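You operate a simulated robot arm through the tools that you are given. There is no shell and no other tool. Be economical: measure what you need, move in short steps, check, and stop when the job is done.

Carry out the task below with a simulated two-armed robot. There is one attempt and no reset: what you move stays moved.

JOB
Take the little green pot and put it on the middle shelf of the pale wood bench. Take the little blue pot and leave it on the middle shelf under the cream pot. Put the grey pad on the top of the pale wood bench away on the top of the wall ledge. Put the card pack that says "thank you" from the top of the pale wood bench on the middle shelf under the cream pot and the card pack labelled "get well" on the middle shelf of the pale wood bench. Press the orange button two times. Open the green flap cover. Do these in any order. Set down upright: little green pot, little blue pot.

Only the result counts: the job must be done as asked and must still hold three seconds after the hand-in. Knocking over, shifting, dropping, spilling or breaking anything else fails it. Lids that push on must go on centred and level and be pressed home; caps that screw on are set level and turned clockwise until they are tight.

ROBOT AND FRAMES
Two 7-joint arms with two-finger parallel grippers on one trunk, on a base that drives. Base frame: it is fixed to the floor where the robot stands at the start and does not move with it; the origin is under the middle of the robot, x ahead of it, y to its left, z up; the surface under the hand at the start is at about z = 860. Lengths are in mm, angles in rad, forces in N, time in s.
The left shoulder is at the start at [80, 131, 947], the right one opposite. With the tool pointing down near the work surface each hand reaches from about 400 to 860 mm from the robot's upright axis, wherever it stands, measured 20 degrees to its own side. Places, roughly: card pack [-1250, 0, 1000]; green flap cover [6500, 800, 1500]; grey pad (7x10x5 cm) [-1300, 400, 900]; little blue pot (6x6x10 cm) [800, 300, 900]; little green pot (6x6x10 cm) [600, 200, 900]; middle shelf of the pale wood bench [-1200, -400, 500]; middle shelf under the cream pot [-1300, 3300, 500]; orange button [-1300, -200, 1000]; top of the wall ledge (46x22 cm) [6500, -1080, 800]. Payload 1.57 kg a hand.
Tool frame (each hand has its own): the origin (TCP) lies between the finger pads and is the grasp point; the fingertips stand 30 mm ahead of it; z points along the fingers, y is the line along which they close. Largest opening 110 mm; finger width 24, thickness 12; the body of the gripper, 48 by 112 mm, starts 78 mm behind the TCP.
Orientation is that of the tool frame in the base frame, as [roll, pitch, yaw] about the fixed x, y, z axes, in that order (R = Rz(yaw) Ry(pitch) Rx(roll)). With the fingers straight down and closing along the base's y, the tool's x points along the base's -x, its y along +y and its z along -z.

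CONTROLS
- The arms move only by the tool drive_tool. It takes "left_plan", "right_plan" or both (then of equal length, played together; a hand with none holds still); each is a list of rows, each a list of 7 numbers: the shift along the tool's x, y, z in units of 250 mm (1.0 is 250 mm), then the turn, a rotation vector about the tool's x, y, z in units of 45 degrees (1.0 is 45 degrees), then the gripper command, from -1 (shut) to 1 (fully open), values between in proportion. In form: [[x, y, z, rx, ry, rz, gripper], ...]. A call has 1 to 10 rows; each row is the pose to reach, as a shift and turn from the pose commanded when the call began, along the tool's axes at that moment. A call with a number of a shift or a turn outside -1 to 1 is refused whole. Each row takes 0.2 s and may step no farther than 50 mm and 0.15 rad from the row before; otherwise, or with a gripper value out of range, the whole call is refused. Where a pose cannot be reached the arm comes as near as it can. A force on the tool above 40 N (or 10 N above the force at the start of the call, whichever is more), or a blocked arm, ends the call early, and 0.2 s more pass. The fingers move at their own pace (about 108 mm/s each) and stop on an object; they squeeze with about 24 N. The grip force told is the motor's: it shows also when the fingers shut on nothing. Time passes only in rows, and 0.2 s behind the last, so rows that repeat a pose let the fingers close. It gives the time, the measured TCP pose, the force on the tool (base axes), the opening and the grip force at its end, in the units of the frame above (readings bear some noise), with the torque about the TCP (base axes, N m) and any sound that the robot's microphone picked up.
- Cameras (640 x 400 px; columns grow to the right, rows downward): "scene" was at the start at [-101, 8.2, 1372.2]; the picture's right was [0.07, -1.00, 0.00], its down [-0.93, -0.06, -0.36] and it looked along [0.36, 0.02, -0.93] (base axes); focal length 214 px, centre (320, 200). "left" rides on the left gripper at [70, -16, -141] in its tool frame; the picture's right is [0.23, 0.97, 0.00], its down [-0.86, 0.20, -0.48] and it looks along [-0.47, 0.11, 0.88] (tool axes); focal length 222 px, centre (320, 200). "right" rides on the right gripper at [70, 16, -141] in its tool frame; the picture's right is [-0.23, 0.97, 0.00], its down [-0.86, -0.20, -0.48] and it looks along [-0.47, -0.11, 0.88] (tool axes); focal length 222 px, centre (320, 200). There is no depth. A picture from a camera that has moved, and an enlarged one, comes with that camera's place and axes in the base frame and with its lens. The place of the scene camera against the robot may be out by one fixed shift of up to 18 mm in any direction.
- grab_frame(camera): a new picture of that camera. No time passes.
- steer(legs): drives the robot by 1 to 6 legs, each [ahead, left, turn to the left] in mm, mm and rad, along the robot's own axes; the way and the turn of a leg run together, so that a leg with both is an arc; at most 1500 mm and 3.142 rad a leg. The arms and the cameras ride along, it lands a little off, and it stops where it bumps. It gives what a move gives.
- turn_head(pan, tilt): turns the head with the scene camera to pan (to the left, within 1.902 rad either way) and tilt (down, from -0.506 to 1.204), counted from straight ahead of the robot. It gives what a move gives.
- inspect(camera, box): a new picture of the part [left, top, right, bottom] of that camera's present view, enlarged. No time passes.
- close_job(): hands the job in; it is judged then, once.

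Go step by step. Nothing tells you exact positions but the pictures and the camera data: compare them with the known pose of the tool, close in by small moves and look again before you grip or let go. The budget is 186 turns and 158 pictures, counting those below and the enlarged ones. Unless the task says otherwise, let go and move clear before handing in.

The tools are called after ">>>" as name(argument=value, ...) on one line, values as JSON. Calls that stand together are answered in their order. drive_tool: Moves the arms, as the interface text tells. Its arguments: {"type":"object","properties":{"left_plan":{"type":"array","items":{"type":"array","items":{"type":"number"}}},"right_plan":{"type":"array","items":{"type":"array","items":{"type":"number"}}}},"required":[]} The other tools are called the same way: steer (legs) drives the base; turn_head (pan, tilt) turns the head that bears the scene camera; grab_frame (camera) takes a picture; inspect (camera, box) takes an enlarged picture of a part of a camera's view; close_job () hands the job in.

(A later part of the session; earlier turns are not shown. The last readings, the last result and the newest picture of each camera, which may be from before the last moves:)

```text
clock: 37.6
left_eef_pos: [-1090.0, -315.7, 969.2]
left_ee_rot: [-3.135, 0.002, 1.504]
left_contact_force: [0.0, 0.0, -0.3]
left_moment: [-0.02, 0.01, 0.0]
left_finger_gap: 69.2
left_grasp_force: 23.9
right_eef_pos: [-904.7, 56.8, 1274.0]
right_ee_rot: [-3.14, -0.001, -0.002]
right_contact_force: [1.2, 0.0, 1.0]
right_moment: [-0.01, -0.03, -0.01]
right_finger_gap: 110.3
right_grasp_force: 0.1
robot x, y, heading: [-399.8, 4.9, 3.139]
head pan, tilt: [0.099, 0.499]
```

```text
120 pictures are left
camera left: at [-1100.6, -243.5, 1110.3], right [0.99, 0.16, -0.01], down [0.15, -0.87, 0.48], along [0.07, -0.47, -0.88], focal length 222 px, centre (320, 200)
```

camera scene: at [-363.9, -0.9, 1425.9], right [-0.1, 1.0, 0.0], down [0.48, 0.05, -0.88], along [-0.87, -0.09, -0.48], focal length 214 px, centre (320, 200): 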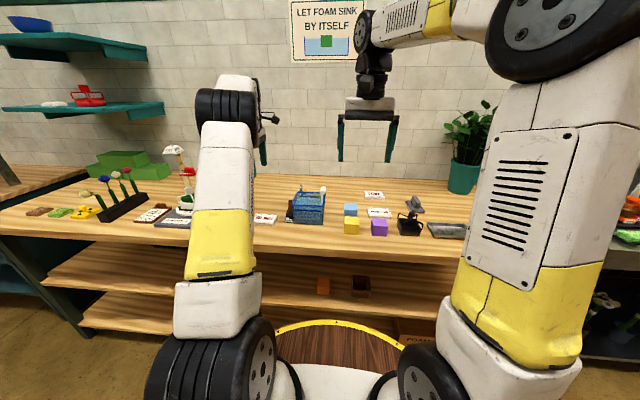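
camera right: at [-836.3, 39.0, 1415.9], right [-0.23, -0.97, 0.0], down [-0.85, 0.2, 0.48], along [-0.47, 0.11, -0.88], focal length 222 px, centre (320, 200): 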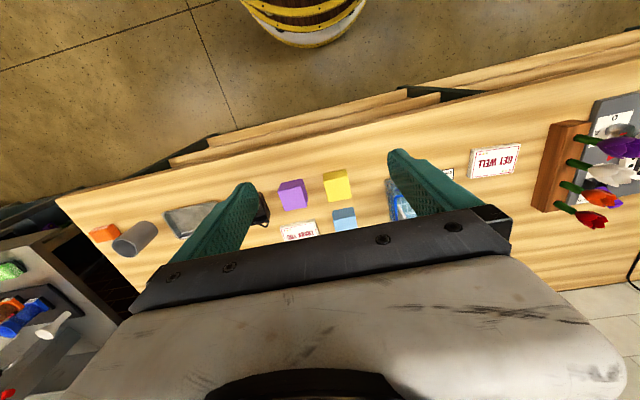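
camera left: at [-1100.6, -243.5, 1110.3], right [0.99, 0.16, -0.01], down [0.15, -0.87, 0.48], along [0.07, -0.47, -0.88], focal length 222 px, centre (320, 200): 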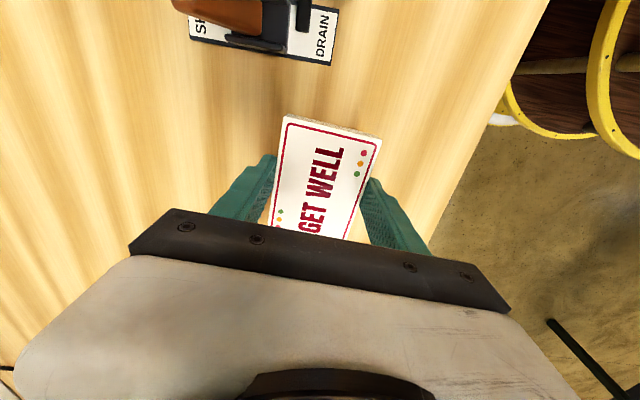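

Held. I'll rotate it back to face forward and move it toward the front edge to set it down for a tilted regrasp.

>>> drive_tool(left_plan=[[0, 0.04, -0.06, 0, 0, 0.16, -1], [0, 0.08, -0.1, 0, 0, 0.32, -1], [0, 0.12, -0.1, 0, 0, 0.48, -1], [0, 0.16, -0.1, 0, 0, 0.64, -1], [0, 0.2, -0.1, 0, 0, 0.8, -1], [0, 0.2, -0.1, 0, 0, 0.96, -1]])

>>> drive_tool(left_plan=[[0, 0, 0, 0, 0, 0.16, -1], [0, 0, 0, 0, 0, 0.32, -1], [0, 0, 0, 0, 0, 0.48, -1], [0, 0, 0, 0, 0, 0.64, -1], [0, 0, 0, 0, 0, 0.8, -1], [0, 0, 0, 0, 0, 0.954, -1], [0, 0, 0, 0, 0, 0.954, -1]])

>>> grab_frame(camera="left")

```text
clock: 39.0
left_eef_pos: [-1038.2, -317.3, 993.8]
left_ee_rot: [-3.136, 0.007, 0.748]
left_contact_force: [-0.1, -0.1, -1.0]
left_moment: [0.03, -0.04, -0.03]
left_finger_gap: 69.1
left_grasp_force: 23.9
right_eef_pos: [-904.7, 55.7, 1273.5]
right_ee_rot: [-3.141, 0.001, -0.001]
right_contact_force: [-0.2, -0.6, 0.1]
right_moment: [0.03, 0.01, 0.01]
right_finger_gap: 110.0
right_grasp_force: 0.1
robot x, y, heading: [-395.0, 2.8, 3.143]
head pan, tilt: [0.099, 0.499]
```

```text
clock: 40.6
left_eef_pos: [-1039.8, -319.0, 994.7]
left_ee_rot: [3.14, 0.007, 0.0]
left_contact_force: [0.3, 0.0, -0.9]
left_moment: [0.01, 0.0, -0.01]
left_finger_gap: 69.4
left_grasp_force: 24.1
right_eef_pos: [-905.3, 55.8, 1274.1]
right_ee_rot: [3.142, 0.0, -0.001]
right_contact_force: [0.1, -0.8, 1.2]
right_moment: [0.01, 0.0, 0.0]
right_finger_gap: 109.9
right_grasp_force: 0.0
robot x, y, heading: [-390.3, 5.0, 3.14]
head pan, tilt: [0.099, 0.499]
```

```text
119 pictures are left
camera left: at [-968.6, -300.9, 1134.9], right [0.23, -0.97, 0.0], down [-0.85, -0.2, 0.48], along [-0.47, -0.11, -0.87], focal length 222 px, centre (320, 200)
```

left: 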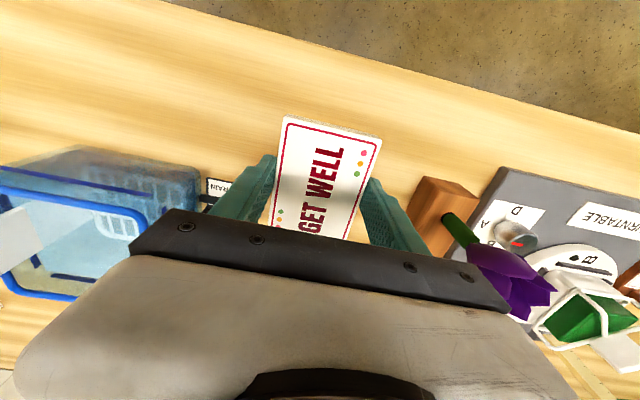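

>>> drive_tool(left_plan=[[0, -0.02, 0.1, 0, 0, 0, -1], [0, -0.04, 0.18, 0, 0, 0, -1], [0, -0.04, 0.22, 0, 0, 0, -1], [0, -0.04, 0.24, 0, 0, 0, -1], [0, -0.04, 0.25, 0, 0, 0, -1], [0, -0.04, 0.255, 0, 0, 0, -1]])

>>> drive_tool(left_plan=[[0, 0, 0, 0, 0, 0, -0.5], [0, 0, 0, 0, 0, 0, 0.3], [0, 0, 0, 0, 0, 0, 0.8], [0, 0, 0, 0, 0, 0, 0.8], [0, 0, -0.1, 0, 0, 0, 0.8], [0, 0, -0.28, 0, 0, 0, 0.9], [0, 0, -0.46, 0, 0, 0, 1]])

```text
clock: 42.0
left_eef_pos: [-1039.7, -307.7, 931.8]
left_ee_rot: [3.14, 0.009, 0.002]
left_contact_force: [1.1, -1.0, 6.7]
left_moment: [0.23, -0.36, -0.09]
left_finger_gap: 69.2
left_grasp_force: 24.0
right_eef_pos: [-904.1, 56.7, 1272.6]
right_ee_rot: [-3.141, -0.002, -0.003]
right_contact_force: [0.3, -0.2, 0.0]
right_moment: [-0.02, 0.01, -0.01]
right_finger_gap: 110.1
right_grasp_force: 0.0
robot x, y, heading: [-394.4, 8.8, 3.14]
head pan, tilt: [0.099, 0.499]
```

```text
clock: 43.6
left_eef_pos: [-1039.5, -307.8, 1044.6]
left_ee_rot: [-3.14, 0.008, 0.0]
left_contact_force: [-0.1, -0.1, -0.2]
left_moment: [0.0, -0.02, 0.0]
left_finger_gap: 110.2
left_grasp_force: 0.0
right_eef_pos: [-905.1, 55.7, 1274.2]
right_ee_rot: [-3.141, 0.0, -0.002]
right_contact_force: [0.1, -0.2, 0.1]
right_moment: [0.0, -0.04, 0.01]
right_finger_gap: 109.8
right_grasp_force: 0.1
robot x, y, heading: [-397.8, 5.7, 3.139]
head pan, tilt: [0.099, 0.499]
```

Now tilt the hand 30° forward and approach the pack for regrasp.

>>> drive_tool(left_plan=[[0.02, 0, 0, 0, -0.17, 0, 1], [0.04, 0, 0, 0, -0.34, 0, 1], [0.058, 0, 0.1, 0, -0.51, 0, 1], [0.058, 0, 0.2, 0, -0.67, 0, 1], [0.058, 0, 0.34, 0, -0.67, 0, 1], [0.058, 0, 0.34, 0, -0.67, 0, 1]])

>>> grab_frame(camera="left")

>>> inspect(camera="scene", box=[200, 160, 300, 240])

```text
clock: 45.0
left_eef_pos: [-1024.2, -308.8, 957.1]
left_ee_rot: [3.139, 0.535, 0.001]
left_contact_force: [-0.3, 0.3, 0.0]
left_moment: [0.03, 0.01, 0.01]
left_finger_gap: 110.2
left_grasp_force: 0.1
right_eef_pos: [-902.9, 56.6, 1274.1]
right_ee_rot: [-3.141, -0.002, -0.002]
right_contact_force: [-1.1, 0.0, -0.4]
right_moment: [0.02, -0.03, -0.02]
right_finger_gap: 109.9
right_grasp_force: 0.0
robot x, y, heading: [-395.6, 5.7, 3.14]
head pan, tilt: [0.099, 0.499]
```

```text
118 pictures are left
camera left: at [-893.4, -291.4, 1044.0], right [0.2, -0.97, -0.11], down [-0.49, -0.2, 0.85], along [-0.85, -0.11, -0.52], focal length 222 px, centre (320, 200)
```

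left: 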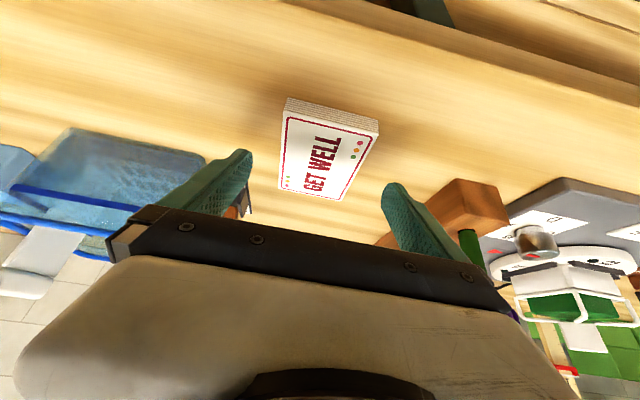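

```text
5.00 times, centred on (250, 200) of scene
camera zoom: at [-363.6, -0.9, 1425.9], right [-0.1, 1.0, 0.0], down [0.48, 0.05, -0.88], along [-0.87, -0.09, -0.48], focal length 1072 px, centre (670, 200)
```

zoom: 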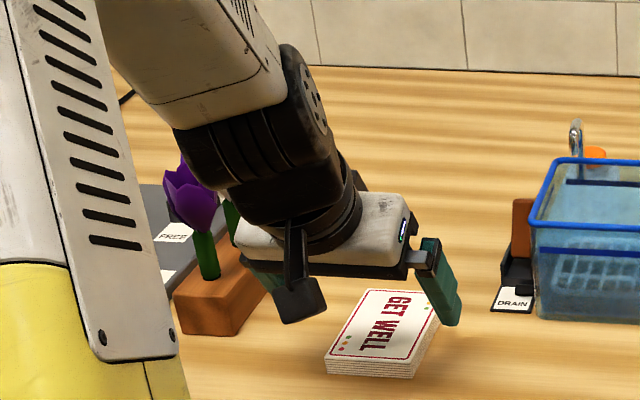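

>>> drive_tool(left_plan=[[0.024, 0, 0.041, 0, 0, 0, 1], [0.04, 0, 0.07, 0, 0, 0, 1], [0.048, 0, 0.082, 0, 0, 0, 1]])

>>> drive_tool(left_plan=[[0, 0, 0, 0, 0, 0, 0.2], [0, 0, 0, 0, 0, 0, -1], [0, 0, 0, 0, 0, 0, -1], [0, 0, 0, 0, 0, 0, -1], [0, 0, 0, 0, 0, 0, -1], [-0.01, 0, -0.017, 0, 0, 0, -1], [-0.02, 0, -0.034, 0, 0, 0, -1], [-0.04, 0, -0.068, 0, 0, 0, -1], [-0.06, 0, -0.1, 0, 0, 0, -1]])

>>> grab_frame(camera="left")

>>> inspect(camera="scene", box=[200, 160, 300, 240])

```text
clock: 45.8
left_eef_pos: [-1026.2, -306.9, 934.7]
left_ee_rot: [3.141, 0.532, 0.0]
left_contact_force: [-0.3, 0.2, 0.6]
left_moment: [-0.02, 0.0, 0.0]
left_finger_gap: 109.9
left_grasp_force: 0.1
right_eef_pos: [-905.2, 54.8, 1274.4]
right_ee_rot: [3.141, -0.002, -0.003]
right_contact_force: [-0.5, -0.1, -0.1]
right_moment: [0.02, -0.04, -0.02]
right_finger_gap: 109.8
right_grasp_force: 0.1
robot x, y, heading: [-393.9, 2.6, 3.142]
head pan, tilt: [0.099, 0.499]
```

```text
clock: 47.8
left_eef_pos: [-1025.8, -307.6, 965.6]
left_ee_rot: [3.141, 0.534, -0.001]
left_contact_force: [-0.3, 0.5, -0.7]
left_moment: [0.01, -0.02, -0.01]
left_finger_gap: 69.4
left_grasp_force: 24.1
right_eef_pos: [-903.8, 56.4, 1274.5]
right_ee_rot: [-3.141, 0.001, -0.002]
right_contact_force: [-0.2, 0.2, 0.5]
right_moment: [0.01, -0.02, -0.01]
right_finger_gap: 110.0
right_grasp_force: 0.1
robot x, y, heading: [-397.2, 2.2, 3.135]
head pan, tilt: [0.099, 0.499]
```

```text
116 pictures are left
camera left: at [-894.0, -290.1, 1051.4], right [0.2, -0.97, -0.11], down [-0.49, -0.2, 0.85], along [-0.85, -0.11, -0.52], focal length 222 px, centre (320, 200)
```

left: 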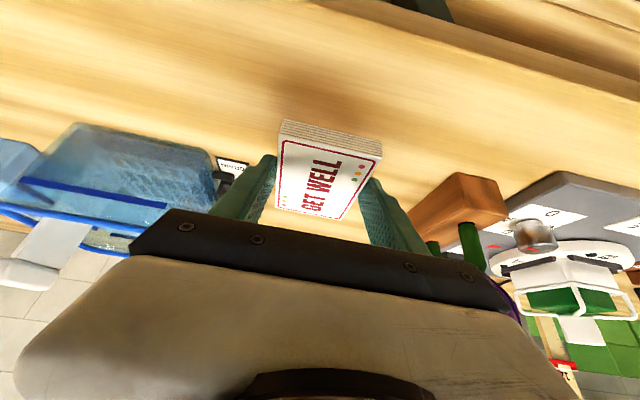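

```text
5.00 times, centred on (250, 200) of scene
camera zoom: at [-363.8, -0.9, 1425.9], right [-0.1, 1.0, 0.0], down [0.48, 0.05, -0.88], along [-0.87, -0.09, -0.48], focal length 1072 px, centre (670, 200)
```

zoom: 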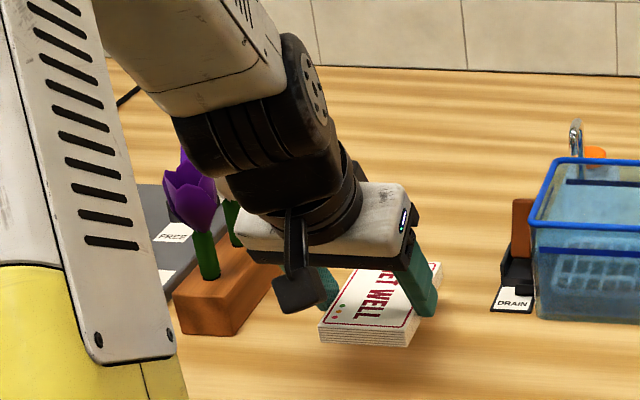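

Held level. I'll back the robot off 220 mm, lower the hand to shelf height, then look at the shelf.

>>> steer(legs=[[-220, 0, 0]])

>>> drive_tool(left_plan=[[0.1, 0, 0.16, 0, 0, 0, -1], [0.2, 0, 0.32, 0, 0, 0, -1], [0.3, 0, 0.48, 0, 0, 0, -1], [0.4, 0, 0.64, 0, 0, 0, -1], [0.5, 0, 0.8, 0, 0, 0, -1], [0.6, 0, 0.96, 0, 0, 0, -1]])

>>> drive_tool(left_plan=[[0.07, -0.1, 0.13, 0, 0, 0, -1], [0.14, -0.2, 0.26, 0, 0, 0, -1], [0.2, -0.3, 0.34, 0, 0, 0, -1]])

>>> turn_head(pan=0.1, tilt=0.7)

>>> grab_frame(camera="scene")

>>> grab_frame(camera="left")

```text
clock: 49.5
left_eef_pos: [-803.1, -308.5, 966.1]
left_ee_rot: [3.141, 0.534, 0.0]
left_contact_force: [0.4, -0.3, -0.7]
left_moment: [-0.03, 0.01, 0.02]
left_finger_gap: 69.4
left_grasp_force: 23.8
right_eef_pos: [-682.6, 55.7, 1273.2]
right_ee_rot: [3.14, 0.0, 0.001]
right_contact_force: [-0.4, 0.0, 0.0]
right_moment: [0.03, -0.01, -0.02]
right_finger_gap: 110.1
right_grasp_force: 0.1
robot x, y, heading: [-173.7, 4.7, 3.141]
head pan, tilt: [0.099, 0.499]
```

```text
clock: 50.9
left_eef_pos: [-798.7, -311.0, 678.7]
left_ee_rot: [3.139, 0.536, 0.001]
left_contact_force: [0.5, 0.9, -0.3]
left_moment: [0.02, -0.03, 0.03]
left_finger_gap: 69.2
left_grasp_force: 23.8
right_eef_pos: [-681.5, 55.8, 1274.7]
right_ee_rot: [-3.14, 0.0, -0.001]
right_contact_force: [-0.6, 0.1, 0.3]
right_moment: [-0.01, 0.05, -0.01]
right_finger_gap: 109.9
right_grasp_force: 0.0
robot x, y, heading: [-176.0, 4.5, 3.143]
head pan, tilt: [0.099, 0.499]
```

```text
clock: 51.7
left_eef_pos: [-796.4, -232.4, 579.5]
left_ee_rot: [3.139, 0.535, 0.001]
left_contact_force: [-0.1, -1.0, 0.4]
left_moment: [0.03, -0.02, 0.0]
left_finger_gap: 69.2
left_grasp_force: 24.0
right_eef_pos: [-681.8, 55.1, 1273.7]
right_ee_rot: [3.14, 0.001, -0.001]
right_contact_force: [0.4, -0.2, 0.2]
right_moment: [0.05, 0.06, -0.03]
right_finger_gap: 109.8
right_grasp_force: 0.0
robot x, y, heading: [-172.2, 3.6, 3.143]
head pan, tilt: [0.099, 0.499]
```

```text
clock: 52.5
left_eef_pos: [-796.3, -232.1, 581.8]
left_ee_rot: [3.141, 0.534, -0.002]
left_contact_force: [0.7, 0.3, -0.3]
left_moment: [0.02, -0.01, -0.01]
left_finger_gap: 69.4
left_grasp_force: 23.9
right_eef_pos: [-680.9, 56.1, 1274.2]
right_ee_rot: [-3.141, -0.001, -0.003]
right_contact_force: [0.5, -0.3, 0.6]
right_moment: [-0.02, -0.01, 0.0]
right_finger_gap: 110.1
right_grasp_force: 0.1
robot x, y, heading: [-172.0, 1.6, 3.142]
head pan, tilt: [0.099, 0.7]
```

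```text
114 pictures are left
camera scene: at [-134.8, -0.7, 1408.3], right [-0.1, 1.0, 0.0], down [0.64, 0.06, -0.77], along [-0.76, -0.07, -0.64], focal length 214 px, centre (320, 200)
```

scene: 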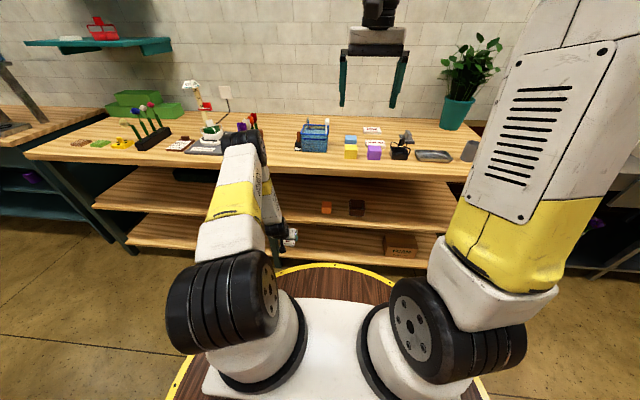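

```text
113 pictures are left
camera left: at [-664.0, -214.4, 667.5], right [0.2, -0.97, -0.11], down [-0.49, -0.2, 0.85], along [-0.85, -0.11, -0.52], focal length 222 px, centre (320, 200)
```

left: 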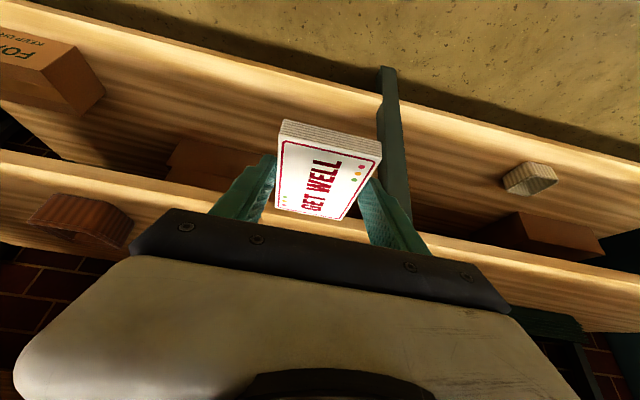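

Shelf surface ≈ 510, clear at this y. Raise slightly, drive in 250 mm, then look.

>>> drive_tool(left_plan=[[-0.04, 0, -0.07, 0, 0, 0, -1], [-0.04, 0, -0.07, 0, 0, 0, -1]])

>>> steer(legs=[[250, 0, 0]])

>>> grab_frame(camera="left")

>>> grab_frame(camera="scene")

```text
clock: 53.1
left_eef_pos: [-794.5, -231.9, 602.8]
left_ee_rot: [3.141, 0.534, 0.0]
left_contact_force: [0.7, 0.5, -1.2]
left_moment: [0.0, -0.02, -0.03]
left_finger_gap: 69.5
left_grasp_force: 24.0
right_eef_pos: [-682.1, 56.2, 1274.1]
right_ee_rot: [-3.141, 0.0, -0.002]
right_contact_force: [0.2, -0.2, -0.2]
right_moment: [0.0, -0.01, 0.01]
right_finger_gap: 109.8
right_grasp_force: 0.1
robot x, y, heading: [-176.8, 3.1, 3.136]
head pan, tilt: [0.099, 0.7]
```

```text
clock: 55.0
left_eef_pos: [-1026.0, -231.8, 597.8]
left_ee_rot: [-3.14, 0.517, 0.006]
left_contact_force: [-0.2, 0.4, -1.4]
left_moment: [0.04, -0.05, 0.03]
left_finger_gap: 69.3
left_grasp_force: 23.7
right_eef_pos: [-922.7, 54.7, 1273.8]
right_ee_rot: [3.141, 0.0, 0.001]
right_contact_force: [-0.2, -0.3, 0.8]
right_moment: [0.03, -0.01, 0.0]
right_finger_gap: 110.3
right_grasp_force: 0.0
robot x, y, heading: [-419.0, 2.2, -3.138]
head pan, tilt: [0.099, 0.7]
stopped in leg 1: the robot was blocked; the commanded pose is now the measured one
```

```text
112 pictures are left
camera left: at [-896.0, -214.0, 686.5], right [0.2, -0.97, -0.11], down [-0.51, -0.2, 0.84], along [-0.84, -0.11, -0.53], focal length 222 px, centre (320, 200)
```

left: 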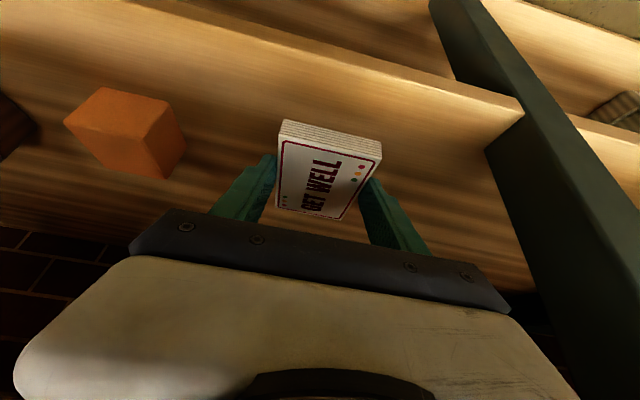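

```text
111 pictures are left
camera scene: at [-376.4, 0.0, 1408.2], right [-0.1, 0.99, 0.0], down [0.64, 0.06, -0.77], along [-0.76, -0.08, -0.64], focal length 214 px, centre (320, 200)
```

scene: 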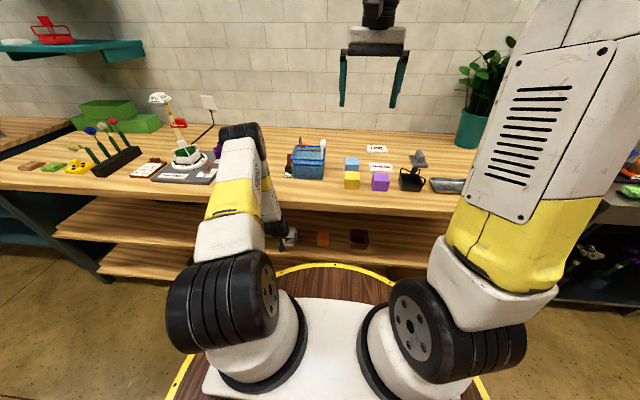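

Part of the arm touched the bench edge. I'll back off 30 mm, lower to just above the shelf, then reach in with the arm.

>>> steer(legs=[[-30, 0, 0]])

>>> drive_tool(left_plan=[[0.04, 0, 0.07, 0, -0.02, 0, -1], [0.08, 0, 0.14, 0, -0.02, 0, -1], [0.08, 0, 0.14, 0, -0.02, 0, -1]])

>>> drive_tool(left_plan=[[-0.07, 0, 0.041, 0, 0, 0, -1], [-0.14, 0, 0.082, 0, 0, 0, -1], [-0.206, 0, 0.123, 0, 0, 0, -1], [-0.206, 0, 0.123, 0, 0, 0, -1]])

>>> grab_frame(camera="left")

>>> grab_frame(camera="scene")

```text
clock: 55.8
left_eef_pos: [-997.0, -231.3, 598.6]
left_ee_rot: [-3.141, 0.516, 0.006]
left_contact_force: [-0.9, 0.1, -0.7]
left_moment: [-0.01, 0.0, 0.01]
left_finger_gap: 69.4
left_grasp_force: 24.0
right_eef_pos: [-893.7, 53.8, 1274.1]
right_ee_rot: [-3.141, 0.0, 0.001]
right_contact_force: [-0.6, -0.3, 0.4]
right_moment: [0.02, 0.04, 0.0]
right_finger_gap: 109.9
right_grasp_force: 0.1
robot x, y, heading: [-384.0, 0.9, -3.147]
head pan, tilt: [0.099, 0.7]
```

```text
clock: 56.6
left_eef_pos: [-997.4, -231.4, 558.5]
left_ee_rot: [-3.138, 0.535, 0.004]
left_contact_force: [0.1, -0.6, -0.1]
left_moment: [-0.04, 0.01, 0.0]
left_finger_gap: 69.2
left_grasp_force: 24.2
right_eef_pos: [-893.5, 55.2, 1274.5]
right_ee_rot: [-3.141, 0.001, 0.001]
right_contact_force: [0.2, 0.0, 0.1]
right_moment: [-0.01, 0.0, 0.0]
right_finger_gap: 109.9
right_grasp_force: 0.1
robot x, y, heading: [-385.1, 1.2, -3.138]
head pan, tilt: [0.099, 0.7]
```

```text
clock: 57.6
left_eef_pos: [-1037.5, -234.1, 555.9]
left_ee_rot: [-3.138, 0.518, 0.01]
left_contact_force: [-5.0, -0.9, 10.6]
left_moment: [-0.16, 0.88, 0.01]
left_finger_gap: 69.6
left_grasp_force: 23.9
right_eef_pos: [-885.9, 53.7, 1278.0]
right_ee_rot: [3.141, 0.005, 0.004]
right_contact_force: [0.1, 0.6, -0.4]
right_moment: [-0.01, -0.01, 0.02]
right_finger_gap: 109.9
right_grasp_force: 0.0
robot x, y, heading: [-380.0, 4.4, -3.138]
head pan, tilt: [0.099, 0.7]
```

```text
110 pictures are left
camera left: at [-907.4, -215.7, 643.7], right [0.21, -0.97, -0.12], down [-0.51, -0.21, 0.84], along [-0.84, -0.11, -0.53], focal length 222 px, centre (320, 200)
```

left: 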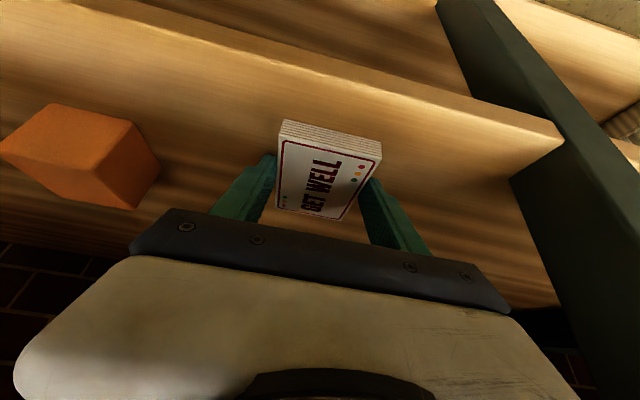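

```text
109 pictures are left
camera scene: at [-336.7, 0.4, 1407.9], right [-0.1, 0.99, 0.0], down [0.64, 0.07, -0.77], along [-0.76, -0.08, -0.64], focal length 214 px, centre (320, 200)
```

scene: 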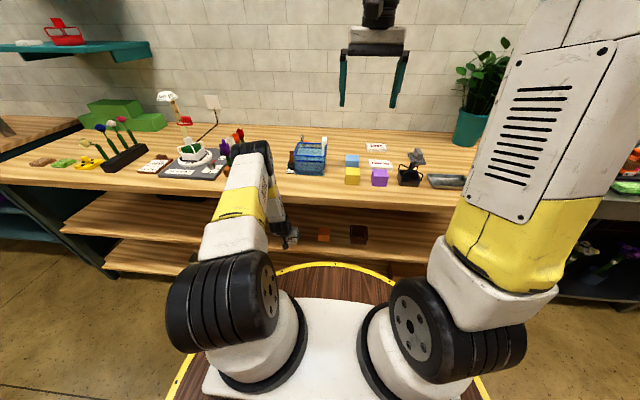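

Far end of the pack just touches the shelf while the arm rubs the bench edge. I'll ease back 10 mm and lower in tiny steps.

>>> drive_tool(left_plan=[[0.034, 0, -0.02, 0, 0, 0, -1], [0.034, 0, -0.02, 0, 0, 0, -1], [0.038, 0, -0.013, 0, 0, 0, -1]])

>>> drive_tool(left_plan=[[0.004, 0, 0.007, 0, 0, 0, -1], [0.008, 0, 0.014, 0, 0, 0, -1], [0.012, 0, 0.021, 0, 0, 0, -1]])

```text
clock: 58.4
left_eef_pos: [-1038.9, -233.9, 556.3]
left_ee_rot: [-3.138, 0.527, 0.009]
left_contact_force: [-0.7, -0.6, -1.0]
left_moment: [0.0, -0.03, -0.05]
left_finger_gap: 69.1
left_grasp_force: 24.6
right_eef_pos: [-889.6, 55.3, 1276.8]
right_ee_rot: [3.141, 0.005, 0.002]
right_contact_force: [0.3, -0.1, -0.5]
right_moment: [0.01, -0.02, 0.02]
right_finger_gap: 109.7
right_grasp_force: 0.1
robot x, y, heading: [-382.8, 1.8, -3.142]
head pan, tilt: [0.099, 0.7]
```

```text
clock: 59.2
left_eef_pos: [-1040.7, -233.8, 553.5]
left_ee_rot: [-3.14, 0.534, 0.006]
left_contact_force: [2.2, -4.5, 20.8]
left_moment: [-0.14, 0.23, 0.09]
left_finger_gap: 69.7
left_grasp_force: 23.8
right_eef_pos: [-886.7, 54.9, 1277.3]
right_ee_rot: [3.141, 0.004, 0.002]
right_contact_force: [0.9, 0.1, 1.3]
right_moment: [-0.02, -0.01, 0.06]
right_finger_gap: 109.8
right_grasp_force: 0.1
robot x, y, heading: [-386.6, 6.5, -3.141]
head pan, tilt: [0.099, 0.7]
```

Pack rests on the shelf (shelf ≈ 519). Release and retreat.

>>> drive_tool(left_plan=[[0, 0, 0, 0, 0, 0, -0.4], [0, 0, 0, 0, 0, 0, 0.3], [0, 0, 0, 0, 0, 0, 0.9], [0, 0, 0, 0, 0, 0, 0.9], [0.04, 0, -0.1, 0, 0, 0, 0.9], [0.15, 0, -0.18, 0, 0, 0, 0.9]])

>>> steer(legs=[[-180, 0, 0]])

>>> grab_frame(camera="left")

>>> inspect(camera="scene", box=[180, 120, 440, 282])

```text
clock: 59.7
left_eef_pos: [-1039.7, -234.5, 551.0]
left_ee_rot: [3.141, 0.534, 0.006]
left_contact_force: [34.7, 5.1, 102.6]
left_moment: [-0.53, -0.6, -0.77]
left_finger_gap: 70.2
left_grasp_force: 0.1
right_eef_pos: [-887.8, 55.6, 1276.8]
right_ee_rot: [3.138, 0.003, 0.004]
right_contact_force: [-0.5, -0.4, 0.8]
right_moment: [0.02, 0.01, 0.0]
right_finger_gap: 110.1
right_grasp_force: 0.0
robot x, y, heading: [-385.4, 8.7, -3.139]
head pan, tilt: [0.099, 0.7]
stopped in row 2 (left hand): the force on the tool passed its limit at 45 N (the readings are from after the stop); the commanded pose is now the measured one
```

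```text
clock: 61.2
left_eef_pos: [-864.8, -232.3, 547.4]
left_ee_rot: [-3.139, 0.524, 0.005]
left_contact_force: [1.0, -0.3, -0.2]
left_moment: [-0.02, 0.0, -0.02]
left_finger_gap: 71.4
left_grasp_force: 0.0
right_eef_pos: [-714.3, 56.2, 1274.1]
right_ee_rot: [3.141, 0.0, -0.001]
right_contact_force: [-1.6, -0.1, -0.5]
right_moment: [-0.02, -0.02, 0.0]
right_finger_gap: 110.0
right_grasp_force: 0.1
robot x, y, heading: [-204.3, 2.8, 3.138]
head pan, tilt: [0.099, 0.7]
```

```text
108 pictures are left
camera left: at [-733.4, -214.4, 634.7], right [0.2, -0.97, -0.12], down [-0.5, -0.2, 0.84], along [-0.84, -0.11, -0.53], focal length 222 px, centre (320, 200)
```

left: 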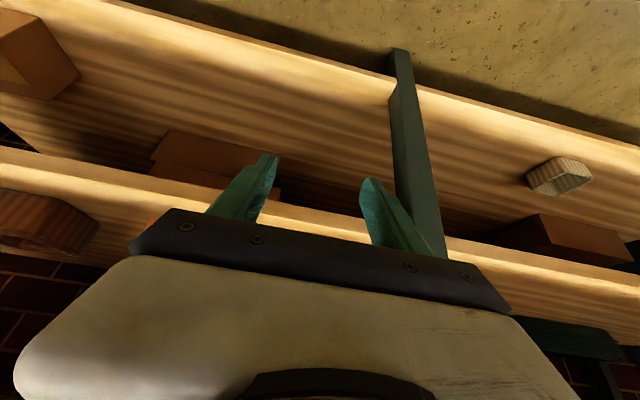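

```text
2.46 times, centred on (310, 201) of scene
camera zoom: at [-167.7, -0.1, 1408.2], right [-0.1, 1.0, 0.0], down [0.64, 0.06, -0.76], along [-0.76, -0.08, -0.64], focal length 528 px, centre (345, 198)
```

zoom: 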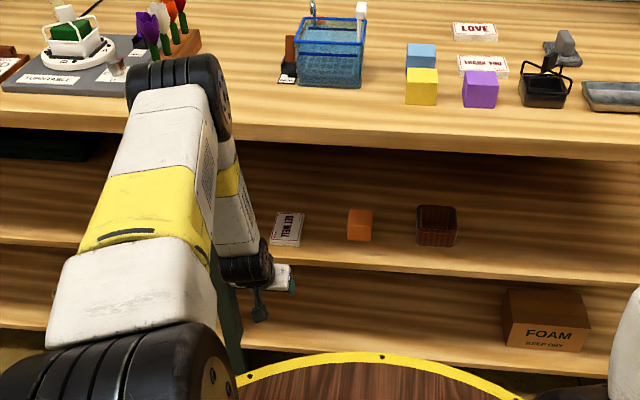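

The GET WELL pack lies on the middle shelf and everything else is undisturbed. Now I'll raise the left hand clear of the bench.

>>> drive_tool(left_plan=[[-0.04, 0, -0.16, 0, 0, 0, 1], [-0.12, 0, -0.32, 0, 0, 0, 1], [-0.2, 0, -0.48, 0, 0, 0, 1], [-0.28, 0, -0.64, 0, 0, 0, 1], [-0.36, 0, -0.8, 0, 0, 0, 1], [-0.44, 0, -0.96, 0, 0, 0, 1]])

>>> drive_tool(left_plan=[[-0.08, 0, -0.16, 0, 0, 0, 1], [-0.16, 0, -0.32, 0, 0, 0, 1], [-0.24, 0, -0.48, 0, 0, 0, 1], [-0.32, 0, -0.64, 0, 0, 0, 1], [-0.4, 0, -0.8, 0, 0, 0, 1], [-0.48, 0, -0.96, 0, 0, 0, 1]])

>>> grab_frame(camera="scene")

```text
clock: 62.6
left_eef_pos: [-838.1, -231.3, 812.6]
left_ee_rot: [-3.138, 0.522, 0.004]
left_contact_force: [-0.4, 0.4, -0.1]
left_moment: [0.0, -0.01, 0.02]
left_finger_gap: 109.8
left_grasp_force: 0.2
right_eef_pos: [-714.8, 54.6, 1273.7]
right_ee_rot: [3.141, -0.003, 0.001]
right_contact_force: [0.1, -0.4, 0.3]
right_moment: [0.02, -0.03, 0.01]
right_finger_gap: 110.0
right_grasp_force: 0.0
robot x, y, heading: [-204.2, 4.2, 3.142]
head pan, tilt: [0.099, 0.7]
```

```text
clock: 64.0
left_eef_pos: [-820.6, -234.0, 1078.5]
left_ee_rot: [-3.138, 0.524, 0.006]
left_contact_force: [0.8, 0.2, -0.1]
left_moment: [-0.01, 0.0, -0.03]
left_finger_gap: 109.8
left_grasp_force: 0.1
right_eef_pos: [-715.9, 55.9, 1274.2]
right_ee_rot: [3.141, -0.002, 0.0]
right_contact_force: [-0.3, -0.1, -0.8]
right_moment: [0.0, -0.03, 0.01]
right_finger_gap: 109.8
right_grasp_force: 0.0
robot x, y, heading: [-204.2, 4.3, 3.145]
head pan, tilt: [0.099, 0.7]
```

```text
106 pictures are left
camera scene: at [-167.9, -0.1, 1408.2], right [-0.1, 1.0, 0.0], down [0.64, 0.06, -0.76], along [-0.76, -0.08, -0.64], focal length 214 px, centre (320, 200)
```

scene: 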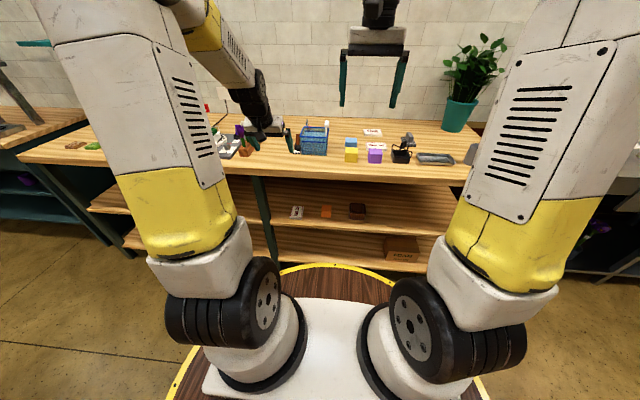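

Next the orange button: drive nearer with the left hand above the tank.

>>> steer(legs=[[250, 0, 0]])

>>> drive_tool(left_plan=[[0, 0, -0.1, 0, 0, 0, 0], [0, 0, -0.2, 0, 0, 0, -1], [0, 0, -0.2, 0, 0, 0, -1], [0, 0, -0.2, 0, 0, 0, -1]])

>>> grab_frame(camera="left")

>>> grab_frame(camera="scene")

```text
clock: 65.8
left_eef_pos: [-1077.5, -234.3, 1076.8]
left_ee_rot: [-3.14, 0.525, 0.008]
left_contact_force: [0.2, 0.2, -0.2]
left_moment: [-0.02, -0.01, 0.03]
left_finger_gap: 110.0
left_grasp_force: 0.0
right_eef_pos: [-971.5, 55.7, 1273.2]
right_ee_rot: [3.141, 0.0, 0.001]
right_contact_force: [0.3, 0.1, 0.3]
right_moment: [0.0, 0.0, 0.01]
right_finger_gap: 110.0
right_grasp_force: 0.0
robot x, y, heading: [-459.2, 4.4, -3.146]
head pan, tilt: [0.099, 0.7]
```

```text
clock: 66.8
left_eef_pos: [-1054.8, -235.4, 1122.1]
left_ee_rot: [-3.141, 0.525, 0.007]
left_contact_force: [-0.2, 0.0, -0.4]
left_moment: [0.01, 0.01, 0.0]
left_finger_gap: 0.3
left_grasp_force: 21.1
right_eef_pos: [-971.4, 55.1, 1274.3]
right_ee_rot: [3.139, 0.002, 0.0]
right_contact_force: [0.6, 0.5, 0.1]
right_moment: [0.04, 0.0, 0.01]
right_finger_gap: 109.8
right_grasp_force: 0.0
robot x, y, heading: [-462.3, 4.6, -3.136]
head pan, tilt: [0.099, 0.7]
```

```text
105 pictures are left
camera left: at [-922.3, -217.2, 1208.4], right [0.2, -0.97, -0.12], down [-0.5, -0.2, 0.84], along [-0.84, -0.11, -0.53], focal length 222 px, centre (320, 200)
```

left: 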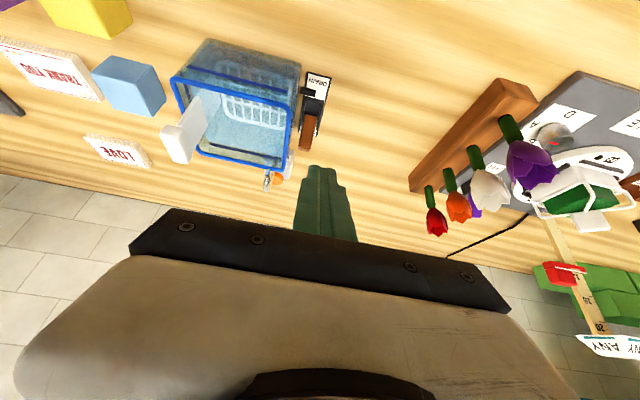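

```text
104 pictures are left
camera scene: at [-424.1, -0.1, 1408.2], right [-0.1, 0.99, 0.0], down [0.64, 0.06, -0.76], along [-0.76, -0.08, -0.64], focal length 214 px, centre (320, 200)
```

scene: 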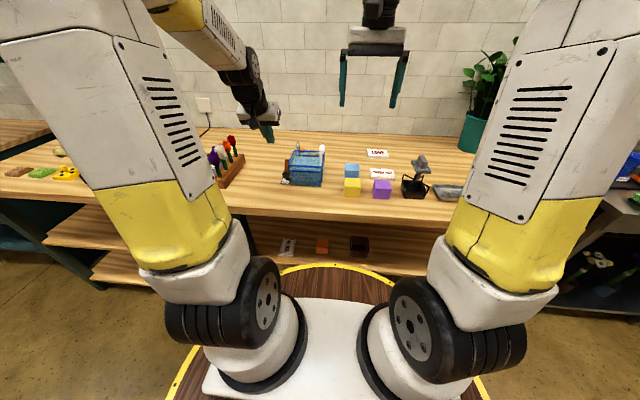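

>>> inspect(camera="left", box=[160, 20, 340, 200])

>>> inspect(camera="scene", box=[250, 120, 350, 200])

```text
2.22 times, centred on (250, 110) of left
camera zoom: at [-922.3, -217.2, 1208.4], right [0.2, -0.97, -0.12], down [-0.5, -0.2, 0.84], along [-0.84, -0.11, -0.53], focal length 494 px, centre (476, 400)
```

zoom: 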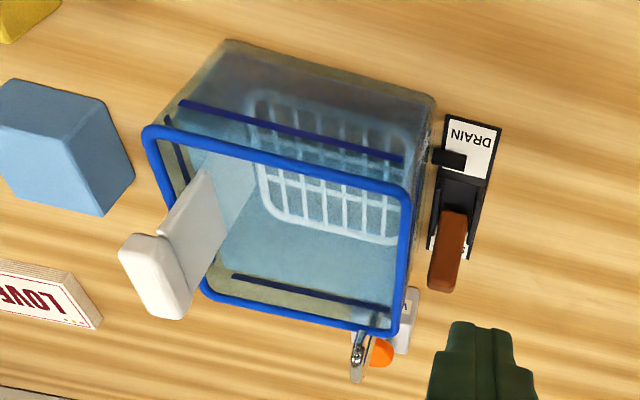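

```text
5.00 times, centred on (300, 160) of scene
camera zoom: at [-424.1, -0.1, 1408.2], right [-0.1, 0.99, 0.0], down [0.64, 0.06, -0.76], along [-0.76, -0.08, -0.64], focal length 1072 px, centre (420, 400)
```

zoom: 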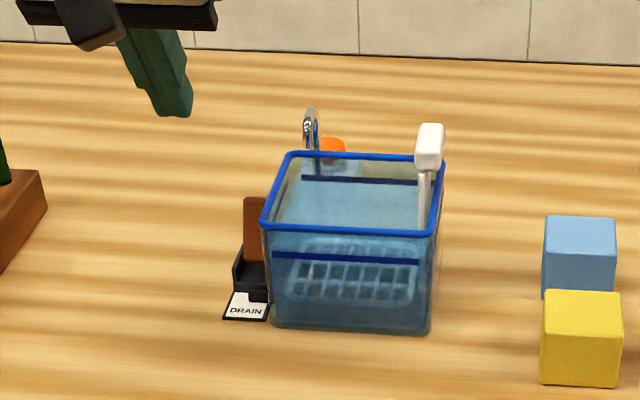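

Button sits behind the tank's rear-left corner. I'll make the hand vertical, drive 60 mm nearer, and move above it for a better look.

>>> drive_tool(left_plan=[[0, 0, 0, 0, 0.17, 0, -1], [0, 0, 0, 0, 0.34, 0, -1], [0, 0, 0, 0, 0.51, 0, -1], [0, 0, 0, 0, 0.668, 0, -1], [-0.05, 0, -0.1, 0, 0.668, 0, -1]])

>>> steer(legs=[[70, 0, 0]])

>>> drive_tool(left_plan=[[-0.18, 0, 0, 0, 0, 0, -1], [-0.36, 0, 0, 0, 0, 0, -1], [-0.5, 0, 0, 0, 0, 0, -1], [-0.5, 0, 0, 0, 0, 0, -1]])

>>> grab_frame(camera="left")

```text
clock: 68.0
left_eef_pos: [-1051.8, -235.2, 1148.9]
left_ee_rot: [-3.14, -0.002, 0.007]
left_contact_force: [0.1, 1.6, -0.7]
left_moment: [0.02, 0.0, 0.0]
left_finger_gap: 0.0
left_grasp_force: 21.6
right_eef_pos: [-971.5, 55.1, 1273.7]
right_ee_rot: [-3.141, -0.001, 0.0]
right_contact_force: [0.0, -0.3, 0.1]
right_moment: [0.0, -0.01, -0.03]
right_finger_gap: 109.8
right_grasp_force: 0.0
robot x, y, heading: [-458.1, 4.8, -3.145]
head pan, tilt: [0.099, 0.7]
```

```text
clock: 69.1
left_eef_pos: [-1123.5, -234.9, 1148.1]
left_ee_rot: [-3.139, 0.0, 0.004]
left_contact_force: [-0.2, -0.7, 0.9]
left_moment: [0.0, 0.03, 0.0]
left_finger_gap: 0.1
left_grasp_force: 21.6
right_eef_pos: [-1042.3, 55.4, 1274.9]
right_ee_rot: [-3.14, -0.001, 0.003]
right_contact_force: [-0.4, -0.5, 0.4]
right_moment: [-0.04, 0.02, 0.0]
right_finger_gap: 110.1
right_grasp_force: 0.0
robot x, y, heading: [-534.9, 2.1, -3.139]
head pan, tilt: [0.099, 0.7]
```

```text
clock: 70.1
left_eef_pos: [-1247.3, -233.6, 1151.4]
left_ee_rot: [-3.139, -0.002, 0.004]
left_contact_force: [0.5, -0.1, -0.2]
left_moment: [0.0, -0.04, 0.02]
left_finger_gap: 0.0
left_grasp_force: 21.2
right_eef_pos: [-1042.2, 54.6, 1273.1]
right_ee_rot: [3.141, -0.002, 0.001]
right_contact_force: [0.2, -0.3, 0.7]
right_moment: [0.03, 0.01, 0.02]
right_finger_gap: 109.8
right_grasp_force: 0.1
robot x, y, heading: [-535.3, 2.4, -3.138]
head pan, tilt: [0.099, 0.7]
```

```text
101 pictures are left
camera left: at [-1178.2, -217.2, 1291.7], right [0.23, -0.97, 0.0], down [-0.85, -0.21, 0.48], along [-0.47, -0.11, -0.88], focal length 222 px, centre (320, 200)
```

left: 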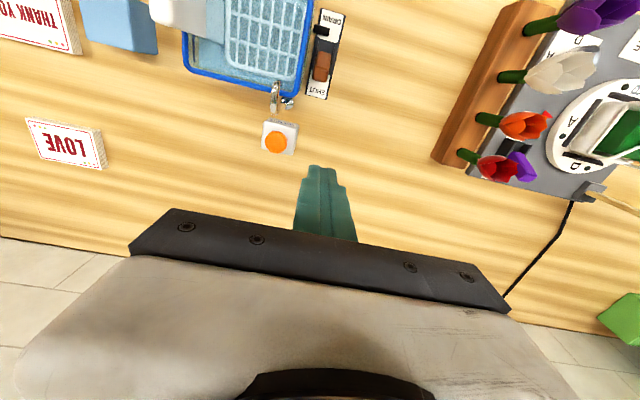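

Button triangulated at about (-1273,-174, top≈958). Moving above it and down partway.

>>> drive_tool(left_plan=[[-0.05, -0.12, 0, 0, 0, 0, -1], [-0.104, -0.24, 0, 0, 0, 0, -1], [-0.104, -0.24, 0.15, 0, 0, 0, -1], [-0.104, -0.24, 0.3, 0, 0, 0, -1], [-0.104, -0.24, 0.45, 0, 0, 0, -1], [-0.104, -0.24, 0.54, 0, 0, 0, -1], [-0.104, -0.24, 0.54, 0, 0, 0, -1]])

>>> grab_frame(camera="left")

>>> inspect(camera="scene", box=[250, 100, 350, 180])

```text
clock: 71.7
left_eef_pos: [-1275.3, -174.6, 1011.7]
left_ee_rot: [-3.14, -0.001, 0.005]
left_contact_force: [0.3, -0.4, 0.6]
left_moment: [0.0, -0.01, -0.03]
left_finger_gap: 0.0
left_grasp_force: 21.6
right_eef_pos: [-1041.5, 54.4, 1274.2]
right_ee_rot: [-3.141, -0.001, 0.002]
right_contact_force: [0.1, -0.5, 0.0]
right_moment: [-0.03, 0.01, 0.0]
right_finger_gap: 109.9
right_grasp_force: 0.0
robot x, y, heading: [-530.7, 3.6, -3.14]
head pan, tilt: [0.099, 0.7]
```

```text
100 pictures are left
camera left: at [-1205.7, -157.0, 1153.4], right [0.23, -0.97, 0.0], down [-0.85, -0.21, 0.48], along [-0.47, -0.11, -0.88], focal length 222 px, centre (320, 200)
```

left: 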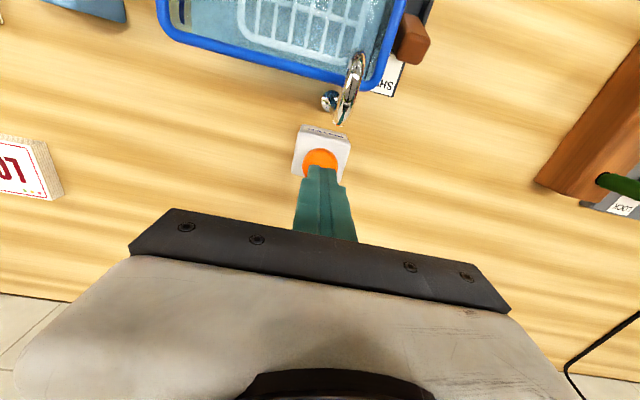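

```text
5.00 times, centred on (300, 140) of scene
camera zoom: at [-494.9, -0.1, 1408.2], right [-0.1, 0.99, 0.0], down [0.64, 0.06, -0.76], along [-0.76, -0.08, -0.64], focal length 1072 px, centre (420, 500)
```

zoom: 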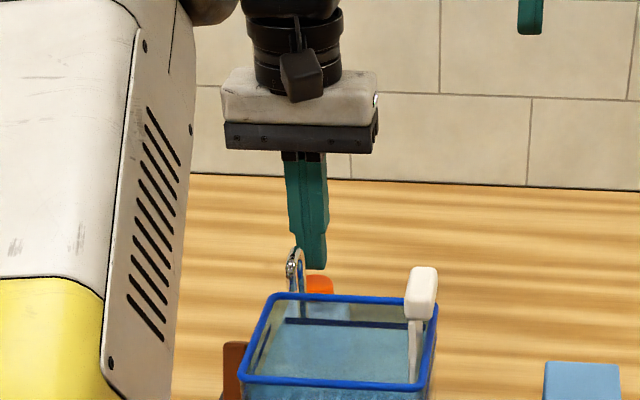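

Aligned. Pressing slowly.

>>> drive_tool(left_plan=[[0.01, 0, 0.03, 0, 0, 0, -1], [0.01, 0, 0.06, 0, 0, 0, -1], [0.01, 0, 0.08, 0, 0, 0, -1], [0.01, 0, 0.095, 0, 0, 0, -1], [0.01, 0, 0.11, 0, 0, 0, -1]])

```text
clock: 72.9
left_eef_pos: [-1271.7, -175.2, 988.5]
left_ee_rot: [-3.138, 0.003, 0.005]
left_contact_force: [2.6, 1.0, 15.3]
left_moment: [0.03, -0.05, 0.03]
left_finger_gap: 0.0
left_grasp_force: 21.0
right_eef_pos: [-1041.4, 55.4, 1274.0]
right_ee_rot: [3.142, -0.001, 0.003]
right_contact_force: [0.3, 0.2, -0.3]
right_moment: [0.01, 0.0, 0.0]
right_finger_gap: 110.1
right_grasp_force: 0.1
robot x, y, heading: [-534.6, 3.9, -3.139]
head pan, tilt: [0.099, 0.7]
heard: click
```

One click. Lift and press again.

>>> drive_tool(left_plan=[[0, 0, -0.06, 0, 0, 0, -1], [0, 0, -0.1, 0, 0, 0, -1], [0, 0, -0.1, 0, 0, 0, -1]])

>>> inspect(camera="left", box=[260, 80, 400, 200])

```text
clock: 73.7
left_eef_pos: [-1270.9, -175.5, 1009.1]
left_ee_rot: [-3.14, 0.002, 0.004]
left_contact_force: [0.8, -0.1, -0.1]
left_moment: [0.0, 0.02, -0.01]
left_finger_gap: 0.0
left_grasp_force: 20.8
right_eef_pos: [-1043.5, 55.2, 1273.8]
right_ee_rot: [3.141, 0.0, 0.001]
right_contact_force: [0.0, -0.6, 0.7]
right_moment: [-0.03, 0.0, 0.02]
right_finger_gap: 109.9
right_grasp_force: 0.0
robot x, y, heading: [-531.7, 2.1, -3.145]
head pan, tilt: [0.099, 0.7]
```

```text
3.33 times, centred on (330, 140) of left
camera zoom: at [-1201.2, -157.2, 1151.0], right [0.23, -0.97, 0.0], down [-0.85, -0.21, 0.48], along [-0.47, -0.11, -0.88], focal length 740 px, centre (287, 400)
```

zoom: 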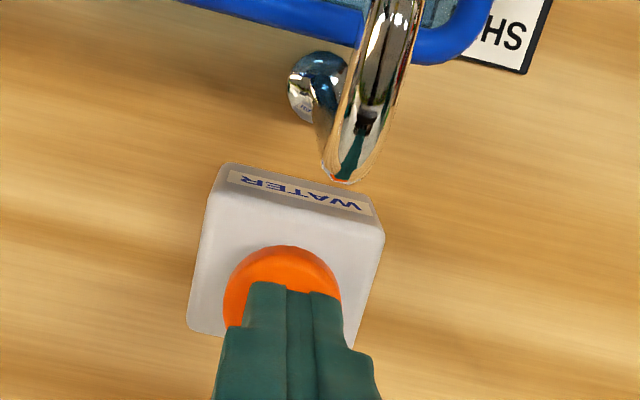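

>>> drive_tool(left_plan=[[0, 0, 0.03, 0, 0, 0, -1], [0, 0, 0.06, 0, 0, 0, -1], [0, 0, 0.08, 0, 0, 0, -1], [0, 0, 0.1, 0, 0, 0, -1]])

>>> drive_tool(left_plan=[[0, 0, -0.06, 0, 0, 0, -1], [0, 0, -0.12, 0, 0, 0, -1], [0, 0, -0.3, 0, 0, 0, -1], [0, 0, -0.48, 0, 0, 0, -1], [0, 0, -0.66, 0, 0, 0, -1]])

>>> grab_frame(camera="scene")

```text
clock: 74.7
left_eef_pos: [-1271.7, -176.3, 988.0]
left_ee_rot: [-3.139, 0.002, 0.005]
left_contact_force: [6.8, 1.7, 18.0]
left_moment: [0.04, -0.18, 0.0]
left_finger_gap: 0.0
left_grasp_force: 21.5
right_eef_pos: [-1040.8, 55.8, 1273.6]
right_ee_rot: [3.142, 0.001, 0.001]
right_contact_force: [-0.1, 1.0, 1.0]
right_moment: [-0.01, 0.01, 0.0]
right_finger_gap: 110.3
right_grasp_force: 0.1
robot x, y, heading: [-531.2, 5.4, -3.139]
head pan, tilt: [0.099, 0.7]
heard: click
```

```text
clock: 75.9
left_eef_pos: [-1272.3, -175.9, 1152.4]
left_ee_rot: [-3.14, -0.002, 0.006]
left_contact_force: [0.5, -0.1, -0.2]
left_moment: [0.03, -0.02, 0.02]
left_finger_gap: 0.0
left_grasp_force: 21.6
right_eef_pos: [-1041.8, 55.4, 1274.2]
right_ee_rot: [3.141, -0.003, 0.0]
right_contact_force: [-0.4, -0.2, -0.3]
right_moment: [0.01, -0.04, -0.02]
right_finger_gap: 109.9
right_grasp_force: 0.1
robot x, y, heading: [-530.8, 2.2, -3.139]
head pan, tilt: [0.099, 0.7]
```

```text
97 pictures are left
camera scene: at [-495.0, -0.1, 1408.2], right [-0.1, 0.99, 0.0], down [0.64, 0.06, -0.76], along [-0.76, -0.08, -0.64], focal length 214 px, centre (320, 200)
```

scene: 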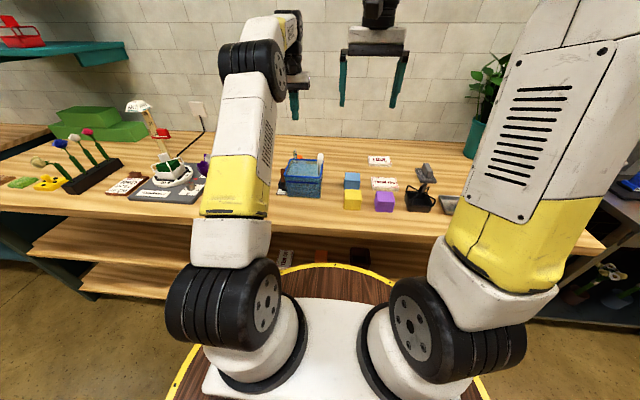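

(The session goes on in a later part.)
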